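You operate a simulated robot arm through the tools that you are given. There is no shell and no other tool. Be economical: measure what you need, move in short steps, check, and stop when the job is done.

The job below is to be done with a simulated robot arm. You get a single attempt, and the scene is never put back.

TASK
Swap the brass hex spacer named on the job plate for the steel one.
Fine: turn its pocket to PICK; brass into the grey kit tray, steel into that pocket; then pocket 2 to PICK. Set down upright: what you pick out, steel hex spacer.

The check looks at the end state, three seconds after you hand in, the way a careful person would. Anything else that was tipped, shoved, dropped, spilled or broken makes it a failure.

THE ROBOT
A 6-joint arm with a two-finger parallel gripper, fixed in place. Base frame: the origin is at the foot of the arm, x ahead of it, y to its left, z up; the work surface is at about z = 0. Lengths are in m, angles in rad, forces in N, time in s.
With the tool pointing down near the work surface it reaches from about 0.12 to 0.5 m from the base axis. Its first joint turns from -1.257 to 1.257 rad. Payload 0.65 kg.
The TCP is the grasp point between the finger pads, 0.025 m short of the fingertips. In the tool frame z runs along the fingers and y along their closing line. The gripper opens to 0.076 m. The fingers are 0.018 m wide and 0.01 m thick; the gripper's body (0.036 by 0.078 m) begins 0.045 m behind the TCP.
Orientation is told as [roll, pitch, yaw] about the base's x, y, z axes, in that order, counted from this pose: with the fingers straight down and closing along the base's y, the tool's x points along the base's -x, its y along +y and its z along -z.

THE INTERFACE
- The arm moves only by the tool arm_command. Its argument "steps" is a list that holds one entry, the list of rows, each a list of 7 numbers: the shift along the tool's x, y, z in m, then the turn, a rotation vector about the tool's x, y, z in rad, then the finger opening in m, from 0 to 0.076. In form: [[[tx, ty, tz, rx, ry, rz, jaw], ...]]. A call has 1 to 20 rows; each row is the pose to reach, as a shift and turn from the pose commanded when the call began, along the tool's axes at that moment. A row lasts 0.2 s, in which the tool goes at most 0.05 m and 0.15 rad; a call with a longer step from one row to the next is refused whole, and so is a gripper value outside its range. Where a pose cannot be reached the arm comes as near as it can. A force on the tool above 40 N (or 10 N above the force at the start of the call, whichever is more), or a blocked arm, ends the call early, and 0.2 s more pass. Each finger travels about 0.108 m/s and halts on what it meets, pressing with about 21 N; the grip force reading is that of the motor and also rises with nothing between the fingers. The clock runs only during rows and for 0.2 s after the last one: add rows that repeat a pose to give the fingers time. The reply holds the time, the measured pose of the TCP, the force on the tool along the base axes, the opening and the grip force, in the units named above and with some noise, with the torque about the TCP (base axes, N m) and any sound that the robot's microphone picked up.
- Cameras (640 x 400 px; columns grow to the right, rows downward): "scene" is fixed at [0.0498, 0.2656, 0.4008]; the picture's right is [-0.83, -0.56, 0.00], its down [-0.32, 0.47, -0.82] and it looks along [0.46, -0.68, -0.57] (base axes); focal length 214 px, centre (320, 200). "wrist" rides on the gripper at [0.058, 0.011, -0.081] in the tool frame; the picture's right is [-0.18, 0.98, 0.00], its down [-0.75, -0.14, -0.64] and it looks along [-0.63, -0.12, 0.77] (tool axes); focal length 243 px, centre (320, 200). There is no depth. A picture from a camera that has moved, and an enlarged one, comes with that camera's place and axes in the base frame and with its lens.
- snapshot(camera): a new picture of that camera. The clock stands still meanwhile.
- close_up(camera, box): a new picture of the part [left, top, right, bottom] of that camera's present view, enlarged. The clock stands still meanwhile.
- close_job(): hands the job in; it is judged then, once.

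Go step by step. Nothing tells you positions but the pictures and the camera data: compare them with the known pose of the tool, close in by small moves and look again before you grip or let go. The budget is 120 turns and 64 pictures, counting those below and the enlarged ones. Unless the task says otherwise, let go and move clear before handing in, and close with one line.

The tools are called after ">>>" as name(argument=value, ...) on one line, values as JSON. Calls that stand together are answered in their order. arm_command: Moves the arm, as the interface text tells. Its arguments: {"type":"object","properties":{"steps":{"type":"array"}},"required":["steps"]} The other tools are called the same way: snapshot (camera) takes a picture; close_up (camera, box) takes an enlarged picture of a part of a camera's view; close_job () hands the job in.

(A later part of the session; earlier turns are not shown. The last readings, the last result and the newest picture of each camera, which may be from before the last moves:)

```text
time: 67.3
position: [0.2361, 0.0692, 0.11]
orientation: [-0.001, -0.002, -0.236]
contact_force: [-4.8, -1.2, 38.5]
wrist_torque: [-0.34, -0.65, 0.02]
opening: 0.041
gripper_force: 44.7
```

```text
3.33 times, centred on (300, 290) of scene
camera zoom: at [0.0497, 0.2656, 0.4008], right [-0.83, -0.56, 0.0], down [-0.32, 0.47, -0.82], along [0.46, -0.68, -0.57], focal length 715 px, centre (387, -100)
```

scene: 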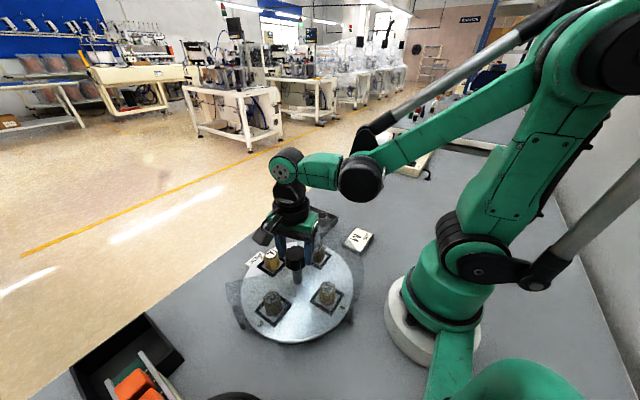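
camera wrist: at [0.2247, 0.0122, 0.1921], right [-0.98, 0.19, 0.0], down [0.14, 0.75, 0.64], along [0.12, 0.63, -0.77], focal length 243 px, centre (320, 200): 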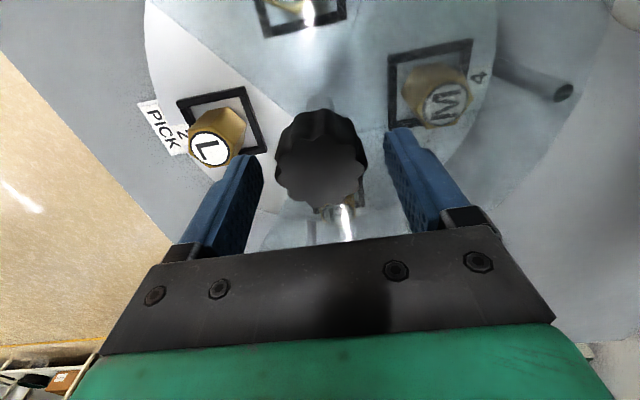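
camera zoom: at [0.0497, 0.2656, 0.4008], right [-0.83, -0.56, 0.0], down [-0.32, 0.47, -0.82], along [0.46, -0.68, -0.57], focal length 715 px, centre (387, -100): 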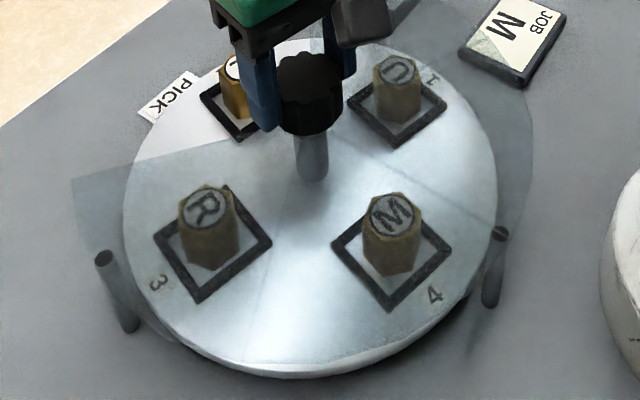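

It's turning, with some slip. I'll continue with firm regrips.

>>> arm_command(steps=[[[0, 0, 0, 0, 0, 0, 0.0435], [0, 0, 0, 0, 0, 0, 0.0405], [0, 0, 0, 0, 0, 0, 0.039], [0, 0, 0, 0, 0, 0, 0.037], [0, 0, 0, 0, 0, 0, 0.037], [0, 0, 0, 0, 0, 0.06, 0.037], [0, 0, 0, 0, 0, 0.12, 0.037], [0, 0, 0, 0, 0, 0.18, 0.037], [0, 0, 0, 0, 0, 0.24, 0.037], [0, 0, 0, 0, 0, 0.3, 0.037], [0, 0, 0, 0, 0, 0.36, 0.037], [0, 0, 0, 0, 0, 0.42, 0.037], [0, 0, 0, 0, 0, 0.48, 0.037]]])

>>> arm_command(steps=[[[0, 0, 0, 0, 0, 0, 0.0435], [0, 0, 0, 0, 0, 0, 0.0405], [0, 0, 0, 0, 0, 0, 0.039], [0, 0, 0, 0, 0, 0, 0.037], [0, 0, 0, 0, 0, 0, 0.037], [0, 0, 0, 0, 0, 0.06, 0.037], [0, 0, 0, 0, 0, 0.12, 0.037], [0, 0, 0, 0, 0, 0.18, 0.037], [0, 0, 0, 0, 0, 0.24, 0.037], [0, 0, 0, 0, 0, 0.3, 0.037], [0, 0, 0, 0, 0, 0.36, 0.037], [0, 0, 0, 0, 0, 0.42, 0.037], [0, 0, 0, 0, 0, 0.48, 0.037]]])

>>> arm_command(steps=[[[0, 0, 0, 0, 0, 0, 0.0435], [0, 0, 0, 0, 0, 0, 0.0405], [0, 0, 0, 0, 0, 0, 0.039], [0, 0, 0, 0, 0, 0, 0.037], [0, 0, 0, 0, 0, 0, 0.037], [0, 0, 0, 0, 0, 0.06, 0.037], [0, 0, 0, 0, 0, 0.12, 0.037], [0, 0, 0, 0, 0, 0.18, 0.037], [0, 0, 0, 0, 0, 0.24, 0.037], [0, 0, 0, 0, 0, 0.3, 0.037], [0, 0, 0, 0, 0, 0.36, 0.037], [0, 0, 0, 0, 0, 0.42, 0.037], [0, 0, 0, 0, 0, 0.48, 0.037]]])

>>> close_up(camera="scene", box=[220, 230, 380, 350])

```text
time: 69.3
position: [0.2359, 0.0707, 0.111]
orientation: [-0.002, -0.003, -0.44]
contact_force: [3.0, -1.7, -8.1]
wrist_torque: [0.27, 0.53, -0.01]
opening: 0.0405
gripper_force: 45.1
stopped in row 9: the force on the tool passed its limit at 50 N (the readings are from after the stop); the commanded pose is now the measured one
```

```text
time: 71.4
position: [0.2362, 0.0693, 0.112]
orientation: [-0.003, -0.003, -0.72]
contact_force: [-2.6, -1.0, 8.8]
wrist_torque: [0.28, -0.37, -0.03]
opening: 0.0406
gripper_force: 45.2
stopped in row 10: the force on the tool passed its limit at 42 N (the readings are from after the stop); the commanded pose is now the measured one
```

```text
time: 73.5
position: [0.2355, 0.0685, 0.111]
orientation: [-0.003, -0.001, -0.953]
contact_force: [0.8, -0.1, -6.2]
wrist_torque: [0.27, 0.04, 0.0]
opening: 0.0407
gripper_force: 45.0
stopped in row 10: the force on the tool passed its limit at 44 N (the readings are from after the stop); the commanded pose is now the measured one
```

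```text
3.33 times, centred on (300, 290) of scene
camera zoom: at [0.0499, 0.2656, 0.4008], right [-0.83, -0.56, 0.0], down [-0.32, 0.47, -0.82], along [0.46, -0.68, -0.57], focal length 715 px, centre (387, -100)
```

zoom: 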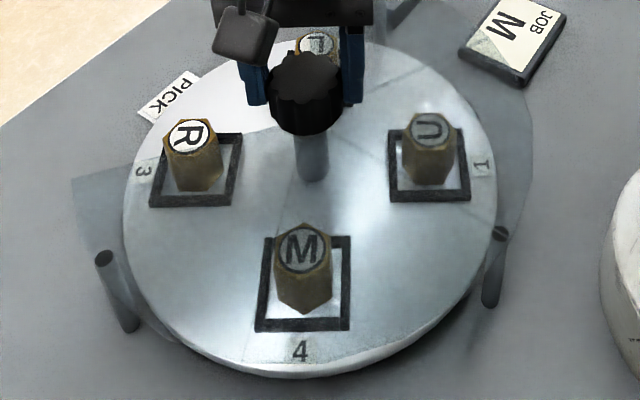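

About 1 rad done and pocket 3 is approaching PICK. Continuing.

>>> arm_command(steps=[[[0, 0, 0, 0, 0, 0, 0.0435], [0, 0, 0, 0, 0, 0, 0.0405], [0, 0, 0, 0, 0, 0, 0.039], [0, 0, 0, 0, 0, 0, 0.037], [0, 0, 0, 0, 0, 0, 0.037], [0, 0, 0, 0, 0, 0.06, 0.037], [0, 0, 0, 0, 0, 0.12, 0.037], [0, 0, 0, 0, 0, 0.18, 0.037], [0, 0, 0, 0, 0, 0.24, 0.037], [0, 0, 0, 0, 0, 0.3, 0.037], [0, 0, 0, 0, 0, 0.36, 0.037], [0, 0, 0, 0, 0, 0.42, 0.037], [0, 0, 0, 0, 0, 0.48, 0.037]]])

>>> arm_command(steps=[[[0, 0, 0, 0, 0, 0, 0.0435], [0, 0, 0, 0, 0, 0, 0.0405], [0, 0, 0, 0, 0, 0, 0.039], [0, 0, 0, 0, 0, 0, 0.037], [0, 0, 0, 0, 0, 0, 0.037], [0, 0, 0, 0, 0, 0.06, 0.037], [0, 0, 0, 0, 0, 0.12, 0.037], [0, 0, 0, 0, 0, 0.18, 0.037], [0, 0, 0, 0, 0, 0.24, 0.037], [0, 0, 0, 0, 0, 0.3, 0.037], [0, 0, 0, 0, 0, 0.36, 0.037], [0, 0, 0, 0, 0, 0.42, 0.037], [0, 0, 0, 0, 0, 0.48, 0.037]]])

>>> arm_command(steps=[[[0, 0, 0, 0, 0, 0, 0.0435], [0, 0, 0, 0, 0, 0, 0.0405], [0, 0, 0, 0, 0, 0, 0.039], [0, 0, 0, 0, 0, 0, 0.037], [0, 0, 0, 0, 0, 0, 0.037], [0, 0, 0, 0, 0, 0.06, 0.037], [0, 0, 0, 0, 0, 0.12, 0.037], [0, 0, 0, 0, 0, 0.18, 0.037], [0, 0, 0, 0, 0, 0.24, 0.037], [0, 0, 0, 0, 0, 0.3, 0.037], [0, 0, 0, 0, 0, 0.36, 0.037], [0, 0, 0, 0, 0, 0.42, 0.037], [0, 0, 0, 0, 0, 0.48, 0.037]]])

>>> close_up(camera="scene", box=[220, 230, 380, 350])

```text
time: 75.5
position: [0.2358, 0.0696, 0.1104]
orientation: [-0.005, -0.001, -1.177]
contact_force: [-1.9, -0.7, 8.9]
wrist_torque: [0.28, -0.34, 0.0]
opening: 0.0409
gripper_force: 44.7
stopped in row 9: the force on the tool passed its limit at 43 N (the readings are from after the stop); the commanded pose is now the measured one
```

```text
time: 78.3
position: [0.2362, 0.0691, 0.1118]
orientation: [-0.006, -0.003, -1.657]
contact_force: [-16.0, 0.9, -28.6]
wrist_torque: [0.86, -0.58, 0.06]
opening: 0.0408
gripper_force: 44.5
```

```text
time: 81.1
position: [0.235, 0.0707, 0.1109]
orientation: [-0.002, -0.006, -2.138]
contact_force: [-5.7, 0.0, 0.6]
wrist_torque: [0.02, 0.07, 0.07]
opening: 0.041
gripper_force: 2.6
```

```text
3.33 times, centred on (300, 290) of scene
camera zoom: at [0.0498, 0.2656, 0.4008], right [-0.83, -0.56, 0.0], down [-0.32, 0.47, -0.82], along [0.46, -0.68, -0.57], focal length 715 px, centre (387, -100)
```

zoom: 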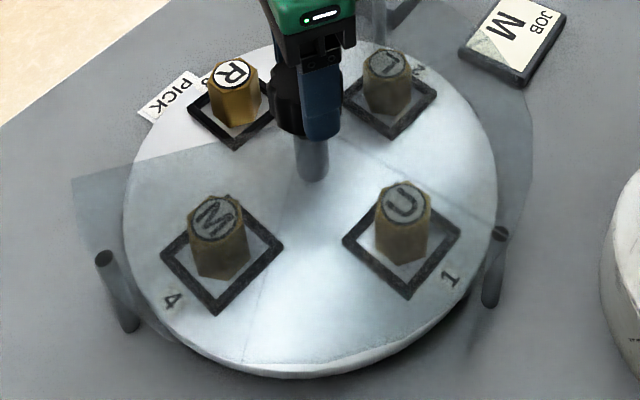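

Pocket 3 is just past PICK and about 85° remain; the wrist still turns freely. I'll continue with a firmer squeeze.

>>> arm_command(steps=[[[0, 0, 0, 0, 0, 0, 0.0435], [0, 0, 0, 0, 0, 0, 0.0405], [0, 0, 0, 0, 0, 0, 0.038], [0, 0, 0, 0, 0, 0, 0.035], [0, 0, 0, 0, 0, 0, 0.035], [0, 0, 0, 0, 0, 0.06, 0.035], [0, 0, 0, 0, 0, 0.12, 0.035], [0, 0, 0, 0, 0, 0.18, 0.035], [0, 0, 0, 0, 0, 0.24, 0.035], [0, 0, 0, 0, 0, 0.3, 0.035], [0, 0, 0, 0, 0, 0.36, 0.035], [0, 0, 0, 0, 0, 0.42, 0.035], [0, 0, 0, 0, 0, 0.48, 0.035]]])

>>> arm_command(steps=[[[0, 0, 0, 0, 0, 0, 0.0435], [0, 0, 0, 0, 0, 0, 0.0405], [0, 0, 0, 0, 0, 0, 0.038], [0, 0, 0, 0, 0, 0, 0.035], [0, 0, 0, 0, 0, 0, 0.035], [0, 0, 0, 0, 0, 0.06, 0.035], [0, 0, 0, 0, 0, 0.12, 0.035], [0, 0, 0, 0, 0, 0.18, 0.035], [0, 0, 0, 0, 0, 0.24, 0.035], [0, 0, 0, 0, 0, 0.3, 0.035], [0, 0, 0, 0, 0, 0.36, 0.035], [0, 0, 0, 0, 0, 0.42, 0.035], [0, 0, 0, 0, 0, 0.48, 0.035]]])

>>> close_up(camera="scene", box=[220, 230, 380, 350])

```text
time: 83.1
position: [0.2344, 0.0695, 0.1122]
orientation: [-0.002, -0.003, -2.361]
contact_force: [0.7, 2.7, -4.8]
wrist_torque: [-0.36, -0.15, 0.05]
opening: 0.0414
gripper_force: 45.5
stopped in row 9: the force on the tool passed its limit at 44 N (the readings are from after the stop); the commanded pose is now the measured one
```

```text
time: 85.6
position: [0.2349, 0.0701, 0.111]
orientation: [-0.022, 0.0, -2.736]
contact_force: [-0.4, 6.4, -4.6]
wrist_torque: [-0.55, -0.16, 0.02]
opening: 0.0416
gripper_force: 45.2
out of reach, approached as far as the arm can: row 12
stopped in row 12: the force on the tool passed its limit at 69 N (the readings are from after the stop); the commanded pose is now the measured one
```

```text
3.33 times, centred on (300, 290) of scene
camera zoom: at [0.0498, 0.2657, 0.4008], right [-0.83, -0.56, 0.0], down [-0.32, 0.47, -0.82], along [0.46, -0.68, -0.57], focal length 715 px, centre (387, -100)
```

zoom: 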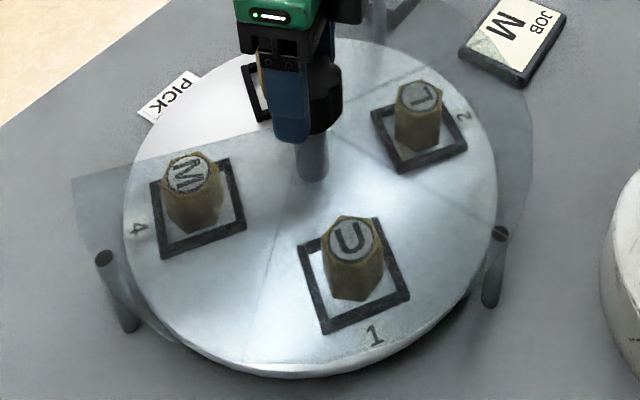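

That is the wrist's limit at -2.73, with about 50° left. I'll open, correct the tilt and swing back to about -1.2.

>>> arm_command(steps=[[[0, 0, 0, 0, 0, 0, 0.05], [0, 0, 0, 0, 0, 0, 0.06], [0, 0, 0, -0.02, 0, 0, 0.06], [0, 0, 0, -0.02, 0, 0, 0.06]]])

>>> arm_command(steps=[[[0, 0, 0, 0, 0, -0.14, 0.06], [0, 0, 0, 0, 0, -0.28, 0.06], [0, 0, 0, 0, 0, -0.42, 0.06], [0, 0, 0, 0, 0, -0.56, 0.06], [0, 0, 0, 0, 0, -0.7, 0.06], [0, 0, 0, 0, 0, -0.84, 0.06], [0, 0, 0, 0, 0, -0.98, 0.06], [0, 0, 0, 0, 0, -1.12, 0.06], [0, 0, 0, 0, 0, -1.26, 0.06], [0, 0, 0, 0, 0, -1.4, 0.06], [0, 0, 0, 0, 0, -1.54, 0.06]]])

```text
time: 86.6
position: [0.235, 0.0666, 0.1104]
orientation: [-0.001, 0.001, -2.735]
contact_force: [0.4, -0.2, -0.3]
wrist_torque: [0.01, 0.0, -0.01]
opening: 0.0599
gripper_force: 0.1
```

```text
time: 89.0
position: [0.2344, 0.0703, 0.1113]
orientation: [0.001, 0.0, -1.195]
contact_force: [0.7, -0.7, 0.2]
wrist_torque: [0.0, 0.0, 0.03]
opening: 0.0603
gripper_force: 0.1
```

Level again at yaw -1.2. Now I'll grip and turn the remaining part in two calls.

>>> arm_command(steps=[[[0, 0.0005, 0, 0, 0, 0, 0.05], [0, 0.0005, 0, 0, 0, 0, 0.0435], [0, 0.0005, 0, 0, 0, 0, 0.0405], [0, 0.0005, 0, 0, 0, 0, 0.038], [0, 0.0005, 0, 0, 0, 0, 0.035], [0, 0.0005, 0, 0, 0, 0, 0.035], [0, 0.0005, 0, 0, 0, 0.06, 0.035], [0, 0.0005, 0, 0, 0, 0.12, 0.035], [0, 0.0005, 0, 0, 0, 0.18, 0.035], [0, 0.0005, 0, 0, 0, 0.24, 0.035], [0, 0.0005, 0, 0, 0, 0.3, 0.035], [0, 0.0005, 0, 0, 0, 0.36, 0.035], [0, 0.0005, 0, 0, 0, 0.42, 0.035], [0, 0.0005, 0, 0, 0, 0.48, 0.035]]])

>>> arm_command(steps=[[[0, 0, 0, 0, 0, 0, 0.0435], [0, 0, 0, 0, 0, 0, 0.0405], [0, 0, 0, 0, 0, 0, 0.038], [0, 0, 0, 0, 0, 0, 0.035], [0, 0, 0, 0, 0, 0, 0.035], [0, 0, 0, 0, 0, 0.06, 0.035], [0, 0, 0, 0, 0, 0.12, 0.035], [0, 0, 0, 0, 0, 0.18, 0.035], [0, 0, 0, 0, 0, 0.24, 0.035], [0, 0, 0, 0, 0, 0.3, 0.035]]])

>>> close_up(camera="scene", box=[220, 230, 380, 350])

```text
time: 90.9
position: [0.2343, 0.0701, 0.1113]
orientation: [-0.002, 0.002, -1.347]
contact_force: [0.0, -0.2, 8.6]
wrist_torque: [0.2, -0.17, 0.0]
opening: 0.0411
gripper_force: 45.0
stopped in row 9: the force on the tool passed its limit at 43 N (the readings are from after the stop); the commanded pose is now the measured one
```

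```text
time: 93.1
position: [0.2348, 0.069, 0.1105]
orientation: [0.0, 0.002, -1.647]
contact_force: [2.3, 5.7, -15.6]
wrist_torque: [-0.4, 0.3, 0.01]
opening: 0.0411
gripper_force: 44.8
```

```text
3.33 times, centred on (300, 290) of scene
camera zoom: at [0.0499, 0.2657, 0.4007], right [-0.83, -0.56, 0.0], down [-0.32, 0.47, -0.82], along [0.46, -0.68, -0.57], focal length 715 px, centre (387, -100)
```

zoom: 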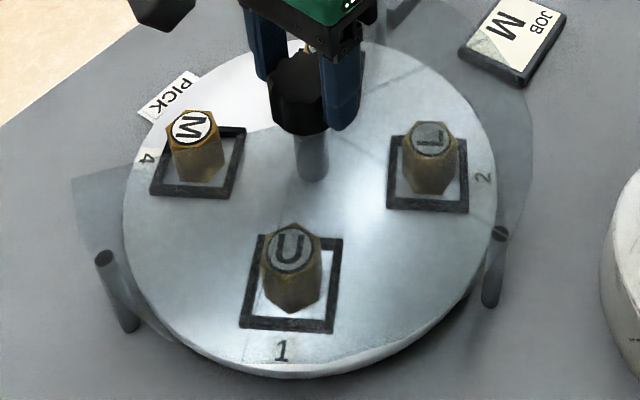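

About 0.48 rad remains. Two more turns.

>>> arm_command(steps=[[[0, 0, 0, 0, 0, 0, 0.0435], [0, 0, 0, 0, 0, 0, 0.0405], [0, 0, 0, 0, 0, 0, 0.038], [0, 0, 0, 0, 0, 0, 0.035], [0, 0, 0, 0, 0, 0, 0.035], [0, 0, 0, 0, 0, 0.06, 0.035], [0, 0, 0, 0, 0, 0.12, 0.035], [0, 0, 0, 0, 0, 0.18, 0.035], [0, 0, 0, 0, 0, 0.24, 0.035], [0, 0, 0, 0, 0, 0.3, 0.035], [0, 0, 0, 0, 0, 0.36, 0.035], [0, 0, 0, 0, 0, 0.4, 0.035]]])

>>> close_up(camera="scene", box=[220, 230, 380, 350])

```text
time: 95.7
position: [0.2342, 0.0683, 0.1115]
orientation: [-0.002, -0.003, -2.049]
contact_force: [-11.8, -9.5, 18.0]
wrist_torque: [-0.95, 0.23, -0.04]
opening: 0.0412
gripper_force: 45.1
```

```text
3.33 times, centred on (300, 290) of scene
camera zoom: at [0.0498, 0.2656, 0.4008], right [-0.83, -0.56, 0.0], down [-0.32, 0.47, -0.82], along [0.46, -0.68, -0.57], focal length 715 px, centre (387, -100)
```

zoom: 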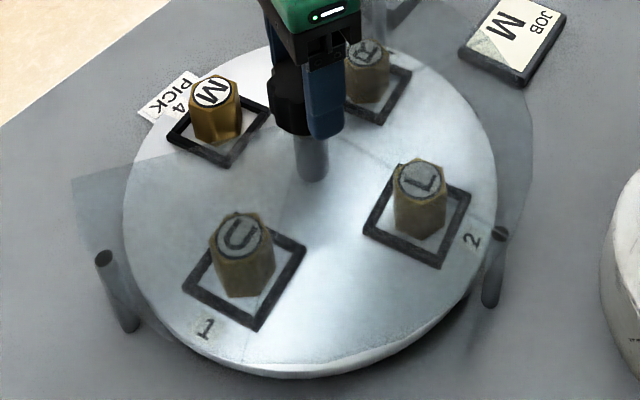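

About 0.13 rad remains.

>>> arm_command(steps=[[[0, 0, 0, 0, 0, 0, 0.0435], [0, 0, 0, 0, 0, 0, 0.0405], [0, 0, 0, 0, 0, 0, 0.038], [0, 0, 0, 0, 0, 0, 0.035], [0, 0, 0, 0, 0, 0, 0.035], [0, 0, 0, 0, 0, 0.04, 0.035], [0, 0, 0, 0, 0, 0.08, 0.035], [0, 0, 0, 0, 0, 0.12, 0.035], [0, 0, 0, 0, 0, 0.135, 0.035], [0, 0, 0, 0, 0, 0.135, 0.035], [0, 0, 0, 0, 0, 0.135, 0.05]]])

>>> close_up(camera="scene", box=[220, 230, 380, 350])

```text
time: 98.1
position: [0.2347, 0.0703, 0.1119]
orientation: [-0.001, -0.001, -2.184]
contact_force: [-0.2, 0.2, -0.2]
wrist_torque: [0.03, 0.04, -0.02]
opening: 0.0499
gripper_force: 0.1
```

```text
3.33 times, centred on (300, 290) of scene
camera zoom: at [0.0498, 0.2656, 0.4008], right [-0.83, -0.56, 0.0], down [-0.32, 0.47, -0.82], along [0.46, -0.68, -0.57], focal length 715 px, centre (387, -100)
```

zoom: 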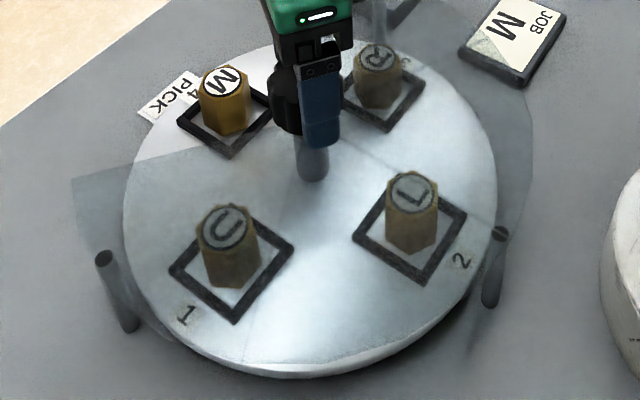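

Pocket 4 (M) is aligned at PICK and the fingers are open. I'll rise and move over PICK at yaw about -2.09, which lines up with the hex flats and keeps the camera clear of the knob, then look.

>>> arm_command(steps=[[[0, 0, -0.02, 0, 0, 0, 0.055], [0, 0, -0.05, 0, 0, 0, 0.055], [0, 0, -0.08, 0, 0, 0, 0.055], [0.01, 0.015, -0.09, 0, 0, -0.03, 0.055], [0.022, 0.031, -0.09, 0, 0, -0.06, 0.055], [0.033, 0.047, -0.09, 0, 0, -0.09, 0.055], [0.0435, 0.0617, -0.09, 0, 0, -0.09, 0.055], [0.0435, 0.0617, -0.09, 0, 0, -0.09, 0.055]]])

>>> snapshot(camera="wrist")

```text
time: 99.9
position: [0.3094, 0.0704, 0.2014]
orientation: [-0.002, 0.0, -2.092]
contact_force: [0.3, 0.7, -0.6]
wrist_torque: [-0.02, -0.02, 0.02]
opening: 0.0547
gripper_force: 0.1
```

```text
31 pictures are left
camera wrist: at [0.3494, 0.1154, 0.2824], right [0.76, -0.65, 0.0], down [-0.5, -0.58, 0.64], along [-0.42, -0.49, -0.77], focal length 243 px, centre (320, 200)
```

wrist: 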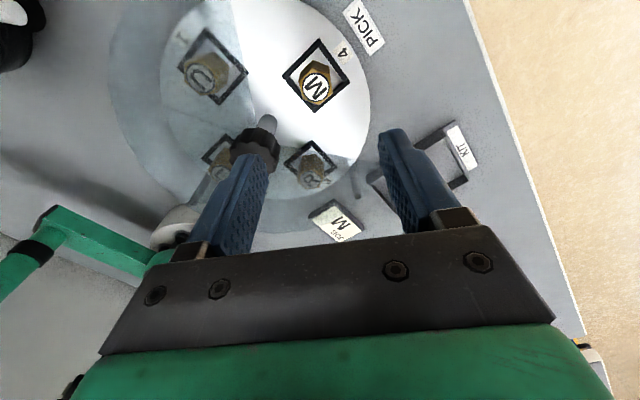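

M is at about (0.308, 0.068). I'll descend part way and look again.

>>> arm_command(steps=[[[0, 0, 0.03, 0, 0, 0, 0.055], [0, 0, 0.06, 0, 0, 0, 0.055], [0, 0, 0.09, 0, 0, 0, 0.055], [0, 0, 0.1, 0, 0, 0, 0.055], [0, 0, 0.1, 0, 0, 0, 0.055]]])

>>> snapshot(camera="wrist")

>>> close_up(camera="scene", box=[230, 200, 330, 280])

```text
time: 101.1
position: [0.3104, 0.0704, 0.0999]
orientation: [-0.002, 0.001, -2.093]
contact_force: [-0.5, 0.2, -0.6]
wrist_torque: [0.0, -0.02, -0.01]
opening: 0.0548
gripper_force: 0.1
```

```text
30 pictures are left
camera wrist: at [0.3502, 0.1161, 0.1816], right [0.76, -0.65, 0.0], down [-0.5, -0.58, 0.64], along [-0.42, -0.49, -0.77], focal length 243 px, centre (320, 200)
```

wrist: 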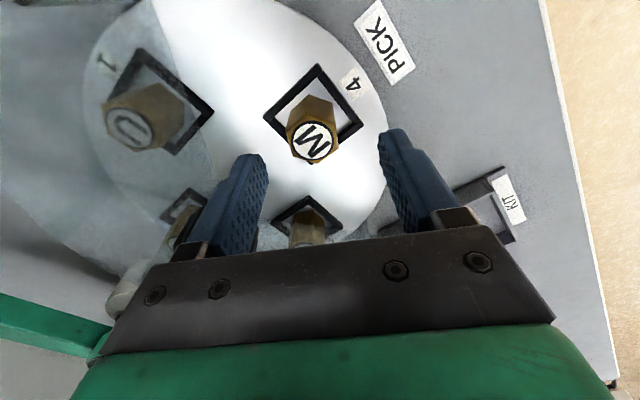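

```text
5.00 times, centred on (280, 240) of scene
camera zoom: at [0.0498, 0.2656, 0.4008], right [-0.83, -0.56, 0.0], down [-0.32, 0.47, -0.82], along [0.46, -0.68, -0.57], focal length 1072 px, centre (520, 0)
```

zoom: 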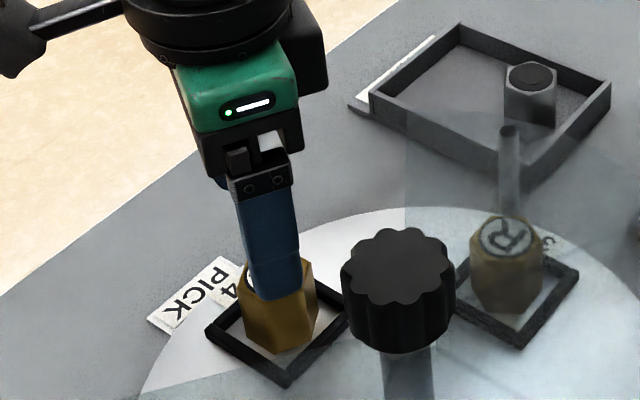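

Refined, M is at about (0.306, 0.069) with its top near z = 0.05. I'll correct by about 4 mm, descend to TCP z about 0.056 with open fingers, and check.

>>> arm_command(steps=[[[-0.0032, -0.0032, 0.01, 0, 0, 0, 0.055], [-0.0032, -0.0032, 0.02, 0, 0, 0, 0.055], [-0.0032, -0.0032, 0.032, 0, 0, 0, 0.055], [-0.0032, -0.0032, 0.044, 0, 0, 0, 0.055], [-0.0032, -0.0032, 0.044, 0, 0, 0, 0.055]]])

>>> snapshot(camera="wrist")

>>> close_up(camera="scene", box=[230, 210, 330, 290])

```text
time: 102.3
position: [0.3062, 0.0686, 0.0575]
orientation: [-0.002, 0.0, -2.093]
contact_force: [-0.1, -0.5, 0.6]
wrist_torque: [0.0, 0.05, 0.01]
opening: 0.0552
gripper_force: 0.1
```

```text
28 pictures are left
camera wrist: at [0.3459, 0.1141, 0.1382], right [0.76, -0.65, 0.0], down [-0.5, -0.58, 0.64], along [-0.42, -0.49, -0.77], focal length 243 px, centre (320, 200)
```

wrist: 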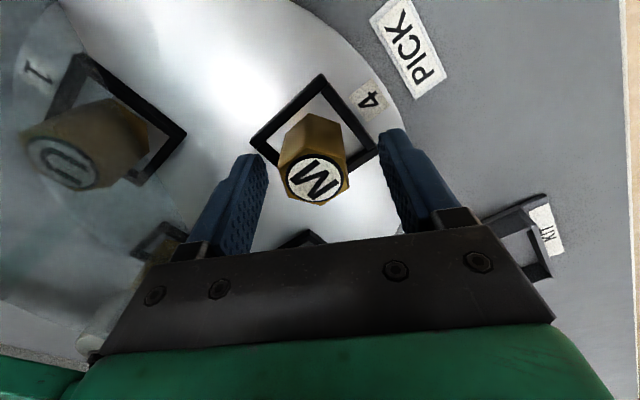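

```text
5.00 times, centred on (280, 250) of scene
camera zoom: at [0.0498, 0.2656, 0.4008], right [-0.83, -0.56, 0.0], down [-0.32, 0.47, -0.82], along [0.46, -0.68, -0.57], focal length 1072 px, centre (520, -50)
```

zoom: 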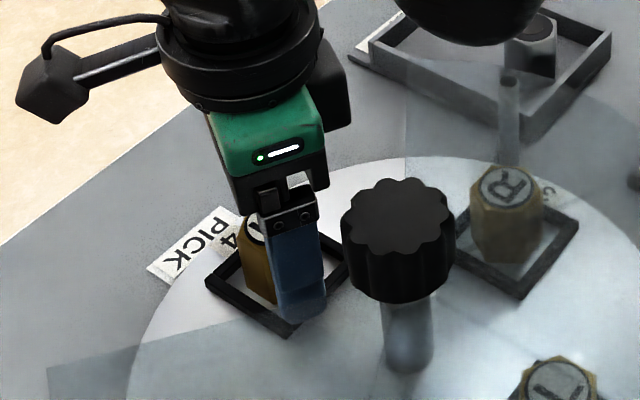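

The fingers straddle M with the flats aligned and a 2 mm offset. I'll shift and close.

>>> arm_command(steps=[[[0, -0.002, 0, 0, 0, 0, 0.055], [0, -0.002, 0, 0, 0, 0, 0.044], [0, -0.002, 0, 0, 0, 0, 0.034], [0, -0.002, 0, 0, 0, 0, 0.026], [0, -0.002, 0, 0, 0, 0, 0.018], [0, -0.002, 0, 0, 0, 0, 0.016], [0, -0.002, 0, 0, 0, 0, 0.016]]])

>>> snapshot(camera="wrist")

```text
time: 103.9
position: [0.3041, 0.0691, 0.0576]
orientation: [-0.003, 0.0, -2.094]
contact_force: [-0.5, 1.2, -0.3]
wrist_torque: [-0.04, 0.03, 0.02]
opening: 0.0279
gripper_force: 21.1
```

```text
26 pictures are left
camera wrist: at [0.3441, 0.1155, 0.1381], right [0.76, -0.65, 0.0], down [-0.5, -0.58, 0.64], along [-0.42, -0.49, -0.77], focal length 243 px, centre (320, 200)
```

wrist: 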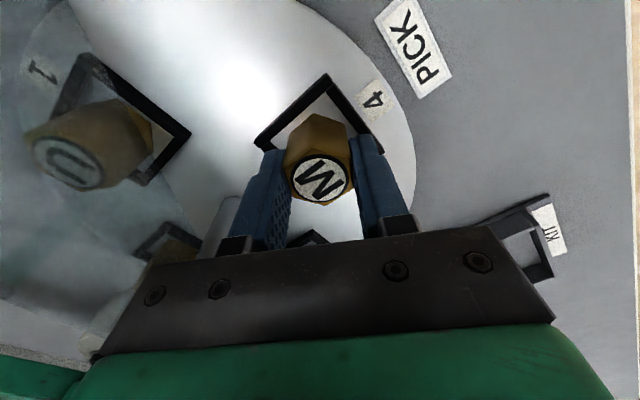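

M is gripped at 27.9 mm. The tray spans about x 0.271–0.387, y -0.157 to -0.071, with steel at (0.298, -0.114), so I'll put M at about (0.352, -0.114). Lifting first.

>>> arm_command(steps=[[[0, 0, -0.01, 0, 0, 0, 0.016], [0, 0, -0.03, 0, 0, 0, 0.016], [0, 0, -0.05, 0, 0, 0, 0.016], [0, 0, -0.075, 0, 0, 0, 0.016], [0, 0, -0.1, 0, 0, 0, 0.016], [0, 0, -0.1, 0, 0, 0, 0.016]]])

>>> arm_command(steps=[[[-0.009, 0.0088, 0, 0, 0, -0.14, 0.016], [-0.018, 0.0177, 0, 0, 0, -0.28, 0.016], [-0.027, 0.0265, 0, 0, 0, -0.42, 0.016], [-0.036, 0.0354, 0, 0, 0, -0.56, 0.016], [-0.045, 0.0442, 0, 0, 0, -0.7, 0.016], [-0.054, 0.053, 0, 0, 0, -0.84, 0.016], [-0.063, 0.0619, 0, 0, 0, -0.98, 0.016], [-0.072, 0.0707, 0, 0, 0, -1.12, 0.016], [-0.081, 0.0796, 0, 0, 0, -1.26, 0.016], [-0.09, 0.0884, 0, 0, 0, -1.4, 0.016], [-0.099, 0.0972, 0, 0, 0, -1.54, 0.016], [-0.108, 0.1061, 0, 0, 0, -1.68, 0.016], [-0.117, 0.1149, 0, 0, 0, -1.82, 0.016], [-0.126, 0.1238, 0, 0, 0, -1.96, 0.016], [-0.1347, 0.1326, 0, 0, 0, -2.094, 0.016], [-0.1347, 0.1326, 0, 0, 0, -2.094, 0.016]]])

>>> snapshot(camera="wrist")

>>> snapshot(camera="scene")

```text
time: 105.3
position: [0.303, 0.0698, 0.1584]
orientation: [-0.001, 0.0, -2.092]
contact_force: [0.4, -0.4, -1.3]
wrist_torque: [0.07, 0.02, 0.01]
opening: 0.0277
gripper_force: 21.1
```

```text
time: 108.7
position: [0.3526, -0.1126, 0.1562]
orientation: [0.001, 0.002, 0.005]
contact_force: [-0.5, -0.3, -0.9]
wrist_torque: [-0.01, 0.02, -0.04]
opening: 0.0277
gripper_force: 20.9
```

```text
25 pictures are left
camera wrist: at [0.2951, -0.1011, 0.2378], right [0.18, 0.98, 0.0], down [0.75, -0.14, 0.64], along [0.63, -0.12, -0.77], focal length 243 px, centre (320, 200)
```

wrist: 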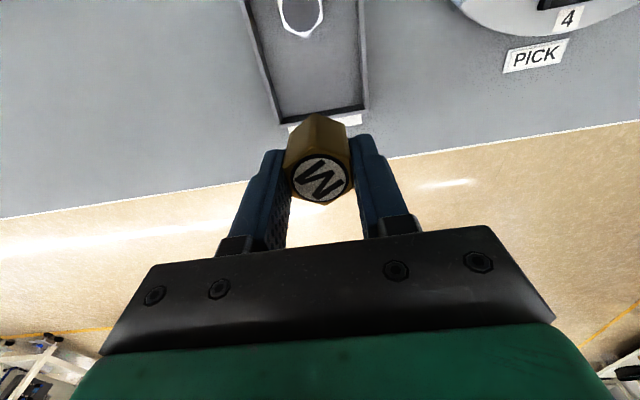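

```text
24 pictures are left
```

scene: 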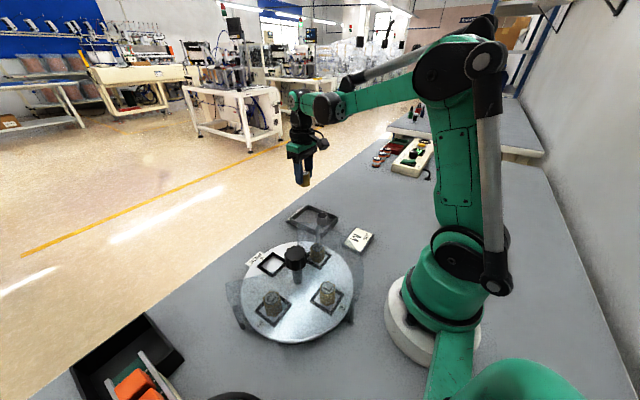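

The free part of the tray runs from x 0.312 (steel's edge) to about 0.377, centre y -0.116, so I'll aim at (0.348, -0.115). I'll descend to z about 0.062 first.

>>> arm_command(steps=[[[0.0045, -0.0025, 0.01, 0, 0, 0, 0.016], [0.0045, -0.0025, 0.035, 0, 0, 0, 0.016], [0.0045, -0.0025, 0.06, 0, 0, 0, 0.016], [0.0045, -0.0025, 0.08, 0, 0, 0, 0.016], [0.0045, -0.0025, 0.094, 0, 0, 0, 0.016], [0.0045, -0.0025, 0.094, 0, 0, 0, 0.016]]])

>>> snapshot(camera="wrist")

>>> close_up(camera="scene", box=[270, 160, 370, 240])

```text
time: 110.1
position: [0.348, -0.1148, 0.063]
orientation: [0.001, 0.003, 0.002]
contact_force: [-0.5, 0.0, -0.9]
wrist_torque: [0.01, -0.02, 0.0]
opening: 0.028
gripper_force: 21.0
```

```text
23 pictures are left
camera wrist: at [0.2906, -0.1039, 0.1444], right [0.18, 0.98, 0.0], down [0.75, -0.14, 0.64], along [0.63, -0.12, -0.77], focal length 243 px, centre (320, 200)
```

wrist: 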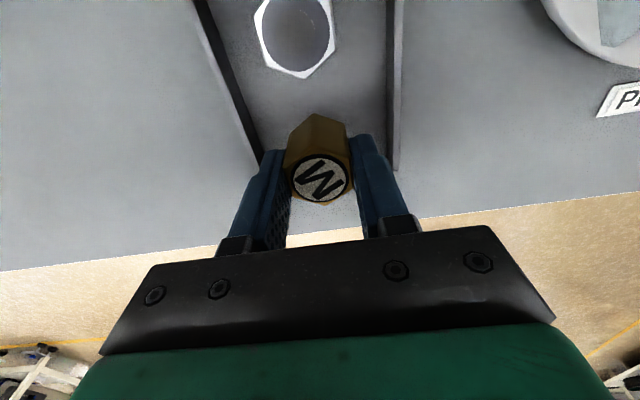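

```text
5.00 times, centred on (320, 200) of scene
camera zoom: at [0.0498, 0.2656, 0.4008], right [-0.83, -0.56, 0.0], down [-0.32, 0.47, -0.82], along [0.46, -0.68, -0.57], focal length 1072 px, centre (320, 200)
```

zoom: 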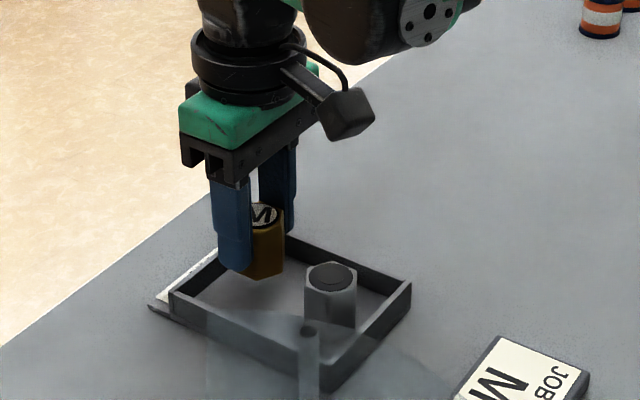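

Brass is centred between the tray walls with the steel clear. I'll lower slowly, watching for contact.

>>> arm_command(steps=[[[0, 0, 0.003, 0, 0, 0, 0.016], [0, 0, 0.006, 0, 0, 0, 0.016], [0, 0, 0.009, 0, 0, 0, 0.016], [0, 0, 0.009, 0, 0, 0, 0.016]]])

>>> arm_command(steps=[[[0, 0, 0.001, 0, 0, 0, 0.016], [0, 0, 0.002, 0, 0, 0, 0.016], [0, 0, 0.002, 0, 0, 0, 0.016]]])

>>> close_up(camera="scene", box=[280, 180, 360, 244])

```text
time: 111.1
position: [0.3479, -0.1165, 0.0538]
orientation: [0.003, 0.003, 0.001]
contact_force: [-0.3, -0.4, -1.1]
wrist_torque: [-0.02, -0.02, 0.0]
opening: 0.0278
gripper_force: 20.4
```

```text
time: 111.9
position: [0.3474, -0.1164, 0.051]
orientation: [0.001, 0.002, 0.001]
contact_force: [0.7, 0.3, -2.4]
wrist_torque: [0.04, -0.02, 0.02]
opening: 0.0281
gripper_force: 20.9
```

```text
6.25 times, centred on (320, 212) of scene
camera zoom: at [0.0498, 0.2656, 0.4008], right [-0.83, -0.56, 0.0], down [-0.32, 0.47, -0.82], along [0.46, -0.68, -0.57], focal length 1340 px, centre (320, 125)
```

zoom: 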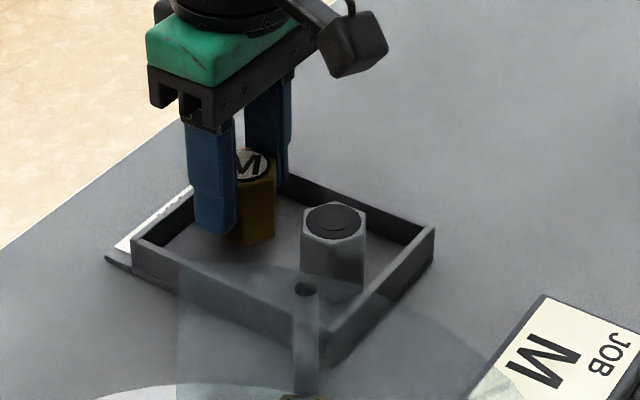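

The spacer bottom is a few millimetres above the tray floor. Continuing in 1 mm steps.

>>> arm_command(steps=[[[0, 0, 0.001, 0, 0, 0, 0.016], [0, 0, 0.002, 0, 0, 0, 0.016], [0, 0, 0.002, 0, 0, 0, 0.016]]])

>>> arm_command(steps=[[[0, 0, 0.001, 0, 0, 0, 0.016], [0, 0, 0.0015, 0, 0, 0, 0.016], [0, 0, 0.0015, 0, 0, 0, 0.016]]])

```text
time: 112.7
position: [0.3465, -0.116, 0.0497]
orientation: [0.002, 0.001, 0.002]
contact_force: [-0.5, -0.1, -2.1]
wrist_torque: [-0.02, -0.03, -0.01]
opening: 0.0279
gripper_force: 21.0
```

```text
time: 113.5
position: [0.3475, -0.1147, 0.049]
orientation: [0.002, 0.001, 0.002]
contact_force: [0.0, 0.3, -2.4]
wrist_torque: [0.03, -0.02, -0.03]
opening: 0.0278
gripper_force: 20.8
```

>>> arm_command(steps=[[[0, 0, 0.001, 0, 0, 0, 0.016], [0, 0, 0.0015, 0, 0, 0, 0.016], [0, 0, 0.0015, 0, 0, 0, 0.016]]])

>>> arm_command(steps=[[[0, 0, 0.001, 0, 0, 0, 0.016], [0, 0, 0.001, 0, 0, 0, 0.016]]])

>>> close_up(camera="scene", box=[290, 200, 340, 240])

```text
time: 114.3
position: [0.3493, -0.1156, 0.0482]
orientation: [0.001, 0.001, 0.002]
contact_force: [0.3, 0.2, -1.6]
wrist_torque: [-0.02, 0.0, 0.01]
opening: 0.0276
gripper_force: 21.1
```

```text
time: 114.9
position: [0.3471, -0.1149, 0.0466]
orientation: [0.002, 0.001, 0.003]
contact_force: [0.0, 0.0, -1.7]
wrist_torque: [0.0, -0.01, 0.0]
opening: 0.0277
gripper_force: 21.3
```

```text
10.00 times, centred on (315, 220) of scene
camera zoom: at [0.0498, 0.2656, 0.4008], right [-0.83, -0.56, 0.0], down [-0.32, 0.47, -0.82], along [0.46, -0.68, -0.57], focal length 2145 px, centre (370, 0)
```

zoom: 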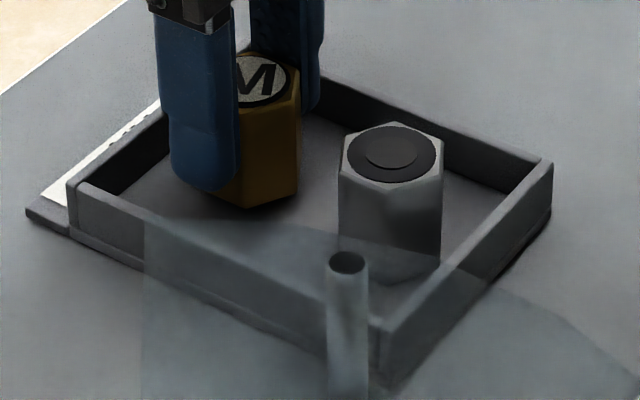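

About 3–4 mm remain to the floor. Continuing down in small steps.

>>> arm_command(steps=[[[0, 0, 0.001, 0, 0, 0, 0.016], [0, 0, 0.002, 0, 0, 0, 0.016], [0, 0, 0.002, 0, 0, 0, 0.016]]])

>>> arm_command(steps=[[[0, 0, 0.001, 0, 0, 0, 0.016], [0, 0, 0.001, 0, 0, 0, 0.016]]])

>>> arm_command(steps=[[[0, 0, 0.001, 0, 0, 0, 0.016], [0, 0, 0.001, 0, 0, 0, 0.016]]])

```text
time: 115.7
position: [0.3475, -0.1171, 0.0437]
orientation: [0.002, 0.003, 0.002]
contact_force: [0.2, 0.1, -2.6]
wrist_torque: [-0.01, -0.01, -0.01]
opening: 0.028
gripper_force: 21.0
```

```text
time: 116.3
position: [0.3474, -0.1154, 0.0433]
orientation: [0.001, 0.002, 0.002]
contact_force: [-0.4, -0.3, -0.9]
wrist_torque: [-0.03, 0.0, -0.01]
opening: 0.0276
gripper_force: 20.9
```

```text
time: 116.9
position: [0.3473, -0.1157, 0.0414]
orientation: [0.003, 0.001, 0.001]
contact_force: [-2.7, 2.2, 22.8]
wrist_torque: [0.01, 0.12, -0.02]
opening: 0.0276
gripper_force: 21.0
```

Contact with the floor. I'll ease off slightly, open to 42 mm and rise straight up.

>>> arm_command(steps=[[[0, 0, -0.0005, 0, 0, 0, 0.016], [0, 0, -0.0006, 0, 0, 0, 0.028], [0, 0, -0.0006, 0, 0, 0, 0.036], [0, 0, -0.0006, 0, 0, 0, 0.04], [0, 0, -0.0006, 0, 0, 0, 0.042], [0, 0, -0.015, 0, 0, 0, 0.042], [0, 0, -0.04, 0, 0, 0, 0.042], [0, 0, -0.07, 0, 0, 0, 0.042], [0, 0, -0.1, 0, 0, 0, 0.042], [0, 0, -0.1, 0, 0, 0, 0.042]]])

>>> snapshot(camera="wrist")

```text
time: 119.1
position: [0.3498, -0.1146, 0.1416]
orientation: [0.002, 0.001, 0.001]
contact_force: [0.9, 0.0, 0.1]
wrist_torque: [0.0, 0.0, 0.01]
opening: 0.0421
gripper_force: 0.0
```

```text
19 pictures are left
camera wrist: at [0.2927, -0.1033, 0.2227], right [0.18, 0.98, 0.0], down [0.75, -0.14, 0.64], along [0.63, -0.12, -0.77], focal length 243 px, centre (320, 200)
```

wrist: 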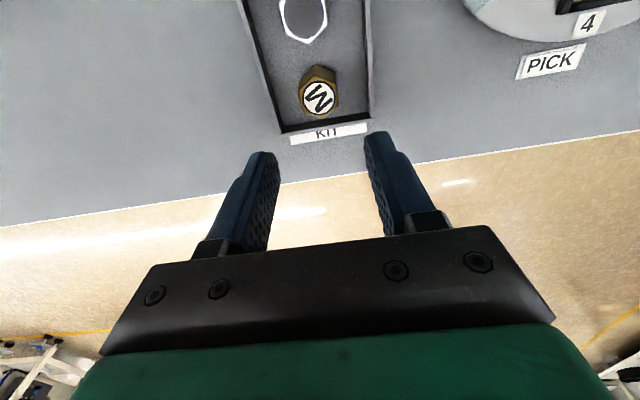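

Brass M stands upright in the tray. The steel reads at about (0.300, -0.1155) with flats facing ±y. I'll move above it and check.

>>> arm_command(steps=[[[0.015, 0, 0, 0, 0, 0, 0.044], [0.03, 0, 0, 0, 0, 0, 0.044], [0.045, 0, 0, 0, 0, 0, 0.044], [0.05, -0.001, 0.01, 0, 0, 0, 0.044], [0.05, -0.001, 0.04, 0, 0, 0, 0.044], [0.05, -0.001, 0.04, 0, 0, 0, 0.044]]])

>>> snapshot(camera="wrist")

```text
time: 120.5
position: [0.3002, -0.1178, 0.1016]
orientation: [0.001, 0.002, 0.001]
contact_force: [-0.3, 0.2, 0.7]
wrist_torque: [-0.02, 0.01, 0.03]
opening: 0.0441
gripper_force: 0.0
```

```text
18 pictures are left
camera wrist: at [0.2421, -0.1054, 0.1832], right [0.18, 0.98, 0.0], down [0.75, -0.14, 0.64], along [0.63, -0.12, -0.77], focal length 243 px, centre (320, 200)
```

wrist: 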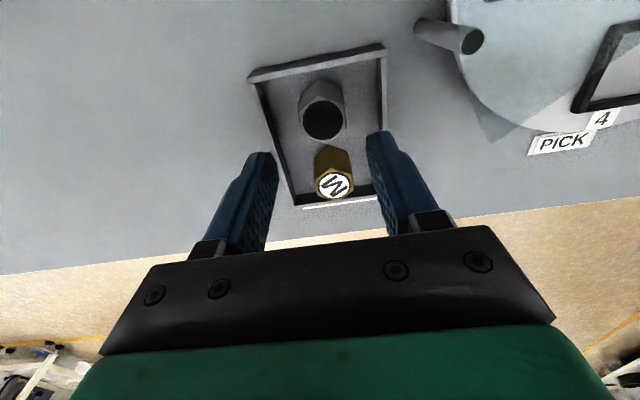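

Steel is at (0.2985, -0.1145). I'll descend around it to z about 0.044.

>>> arm_command(steps=[[[0.0015, 0.0012, 0.015, 0, 0, 0, 0.044], [0.0015, 0.0012, 0.03, 0, 0, 0, 0.044], [0.0015, 0.0012, 0.045, 0, 0, 0, 0.044], [0.0015, 0.0012, 0.057, 0, 0, 0, 0.044], [0.0015, 0.0012, 0.057, 0, 0, 0, 0.044]]])

>>> snapshot(camera="wrist")

```text
time: 121.7
position: [0.2965, -0.1153, 0.0459]
orientation: [0.002, 0.002, 0.001]
contact_force: [0.5, -0.7, 0.6]
wrist_torque: [-0.03, -0.03, -0.03]
opening: 0.0439
gripper_force: 0.0
```

```text
17 pictures are left
camera wrist: at [0.2392, -0.1043, 0.1272], right [0.18, 0.98, 0.0], down [0.75, -0.14, 0.64], along [0.63, -0.12, -0.77], focal length 243 px, centre (320, 200)
```

wrist: 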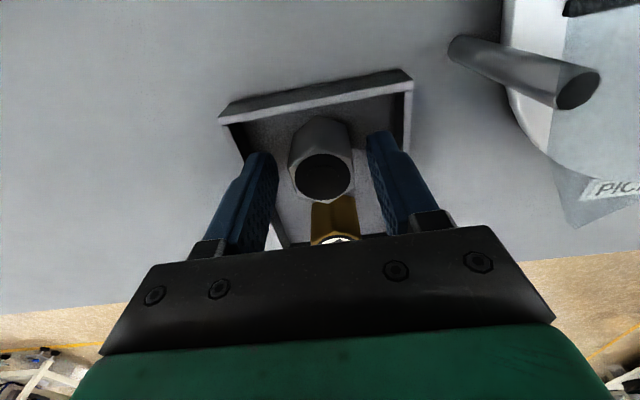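

Well centred. Closing on the steel.

>>> arm_command(steps=[[[0, 0, 0, 0, 0, 0, 0.036], [0, 0, 0, 0, 0, 0, 0.03], [0, 0, 0, 0, 0, 0, 0.024], [0, 0, 0, 0, 0, 0, 0.016], [0, 0, 0, 0, 0, 0, 0.016]]])

>>> arm_command(steps=[[[0, 0, -0.01, 0, 0, 0, 0.016], [0, 0, -0.03, 0, 0, 0, 0.016], [0, 0, -0.055, 0, 0, 0, 0.016], [0, 0, -0.08, 0, 0, 0, 0.016], [0, 0, -0.11, 0, 0, 0, 0.016], [0, 0, -0.11, 0, 0, 0, 0.016]]])

>>> snapshot(camera="wrist")

```text
time: 122.9
position: [0.2964, -0.1163, 0.046]
orientation: [0.002, 0.002, 0.002]
contact_force: [-0.3, 0.8, 0.2]
wrist_torque: [0.0, -0.01, 0.0]
opening: 0.0274
gripper_force: 21.2
```

```text
time: 124.3
position: [0.2946, -0.1156, 0.1581]
orientation: [0.004, 0.003, 0.0]
contact_force: [0.9, -0.4, -1.3]
wrist_torque: [0.01, 0.03, 0.0]
opening: 0.0274
gripper_force: 21.0
```

```text
16 pictures are left
camera wrist: at [0.2378, -0.1037, 0.2381], right [0.18, 0.98, 0.0], down [0.75, -0.14, 0.64], along [0.63, -0.12, -0.77], focal length 243 px, centre (320, 200)
```

wrist: 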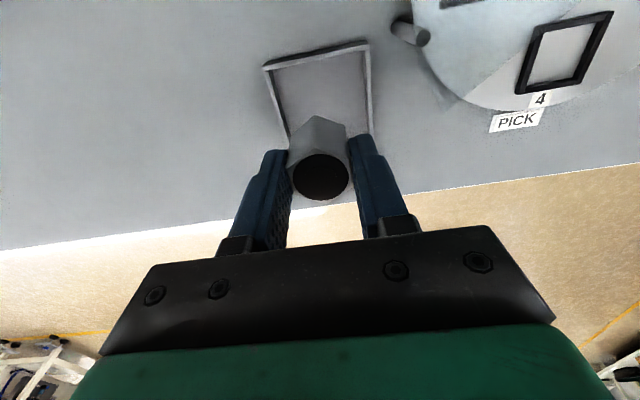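

Steel is held. I'll carry it to above the empty pocket at PICK (0.3045, 0.069) at this height and look down.

>>> arm_command(steps=[[[-0.001, 0.02, 0, 0, 0, 0, 0.016], [-0.002, 0.045, 0, 0, 0, 0, 0.016], [-0.003, 0.07, 0, 0, 0, 0, 0.016], [-0.004, 0.095, 0, 0, 0, 0, 0.016], [-0.005, 0.12, 0, 0, 0, 0, 0.016], [-0.006, 0.145, 0, 0, 0, 0, 0.016], [-0.008, 0.17, 0, 0, 0, 0, 0.016], [-0.009, 0.185, 0, 0, 0, 0, 0.016], [-0.009, 0.185, 0, 0, 0, 0, 0.016]]])

>>> snapshot(camera="wrist")

>>> close_up(camera="scene", box=[230, 200, 330, 280])

```text
time: 126.3
position: [0.3064, 0.0688, 0.1547]
orientation: [0.002, 0.002, 0.001]
contact_force: [-0.1, -0.5, -0.9]
wrist_torque: [0.02, 0.0, 0.01]
opening: 0.0273
gripper_force: 21.0
```

```text
15 pictures are left
camera wrist: at [0.2495, 0.0811, 0.2363], right [0.18, 0.98, 0.0], down [0.75, -0.14, 0.64], along [0.63, -0.12, -0.77], focal length 243 px, centre (320, 200)
```

wrist: 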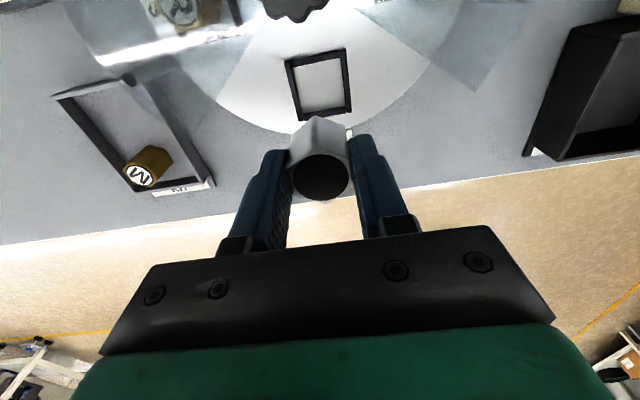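

```text
5.00 times, centred on (280, 240) of scene
camera zoom: at [0.0498, 0.2656, 0.4008], right [-0.83, -0.56, 0.0], down [-0.32, 0.47, -0.82], along [0.46, -0.68, -0.57], focal length 1072 px, centre (520, 0)
```

zoom: 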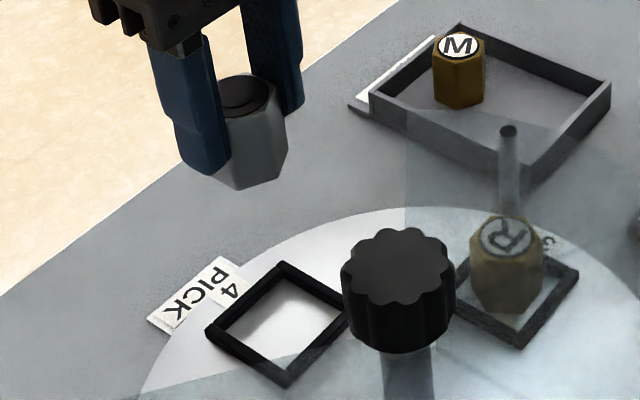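

The empty pocket centre is at about (0.3045, 0.071). I'll descend to z about 0.085 and compare steel and pocket directly.

>>> arm_command(steps=[[[0, 0.001, 0.02, 0, 0, 0, 0.016], [0, 0.001, 0.04, 0, 0, 0, 0.016], [0, 0.001, 0.06, 0, 0, 0, 0.016], [0, 0.001, 0.072, 0, 0, 0, 0.016], [0, 0.001, 0.072, 0, 0, 0, 0.016]]])

>>> snapshot(camera="wrist")

>>> close_up(camera="scene", box=[240, 220, 320, 284])

```text
time: 127.5
position: [0.3048, 0.0729, 0.0836]
orientation: [0.003, 0.002, 0.002]
contact_force: [0.5, 0.1, -2.2]
wrist_torque: [0.02, 0.03, -0.04]
opening: 0.0277
gripper_force: 21.1
```

```text
13 pictures are left
camera wrist: at [0.2476, 0.0832, 0.1651], right [0.18, 0.98, 0.0], down [0.75, -0.14, 0.64], along [0.63, -0.12, -0.77], focal length 243 px, centre (320, 200)
```

wrist: 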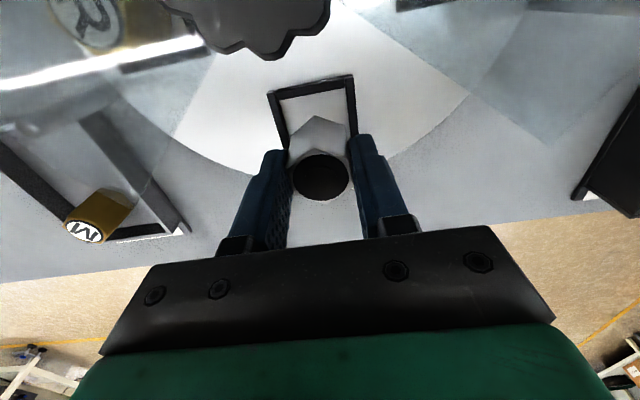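

```text
6.25 times, centred on (280, 252) of scene
camera zoom: at [0.0498, 0.2656, 0.4008], right [-0.83, -0.56, 0.0], down [-0.32, 0.47, -0.82], along [0.46, -0.68, -0.57], focal length 1340 px, centre (570, -125)
```

zoom: 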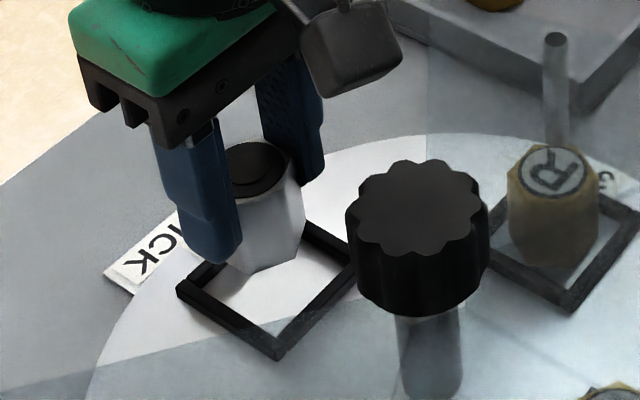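

The views agree within about 2 mm; averaging gives a small -1 mm y correction. I'll descend to just above the frame (z about 0.070) and check.

>>> arm_command(steps=[[[0, -0.001, 0.005, 0, 0, 0, 0.016], [0, -0.001, 0.01, 0, 0, 0, 0.016], [0, -0.001, 0.0135, 0, 0, 0, 0.016], [0, -0.001, 0.0135, 0, 0, 0, 0.016]]])

>>> close_up(camera="wrist", box=[230, 60, 430, 200])

>>> close_up(camera="scene", box=[250, 240, 310, 288])

```text
time: 128.5
position: [0.3055, 0.0709, 0.069]
orientation: [0.001, 0.002, 0.002]
contact_force: [0.2, 0.6, -1.6]
wrist_torque: [-0.01, -0.01, -0.02]
opening: 0.0274
gripper_force: 21.0
```

```text
2.86 times, centred on (330, 130) of wrist
camera zoom: at [0.2481, 0.0822, 0.1506], right [0.18, 0.98, 0.0], down [0.75, -0.14, 0.64], along [0.63, -0.12, -0.77], focal length 693 px, centre (291, 400)
```

zoom: 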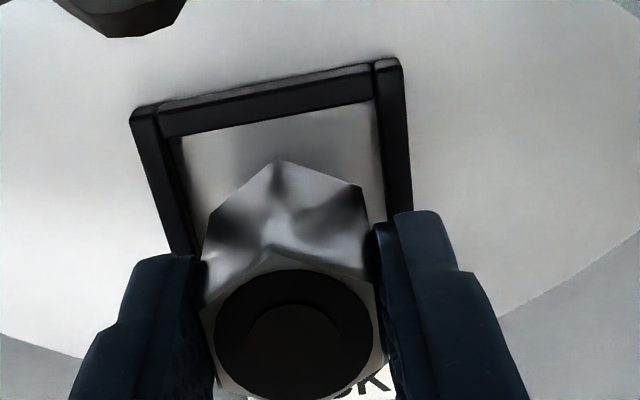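

```text
8.33 times, centred on (280, 264) of scene
camera zoom: at [0.0498, 0.2656, 0.4008], right [-0.83, -0.56, 0.0], down [-0.32, 0.47, -0.82], along [0.46, -0.68, -0.57], focal length 1787 px, centre (653, -333)
```

zoom: 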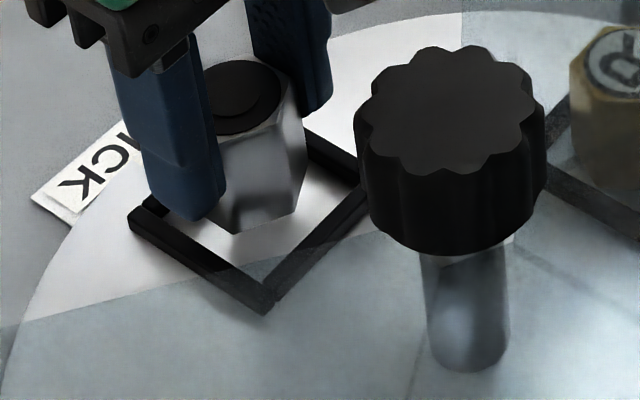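

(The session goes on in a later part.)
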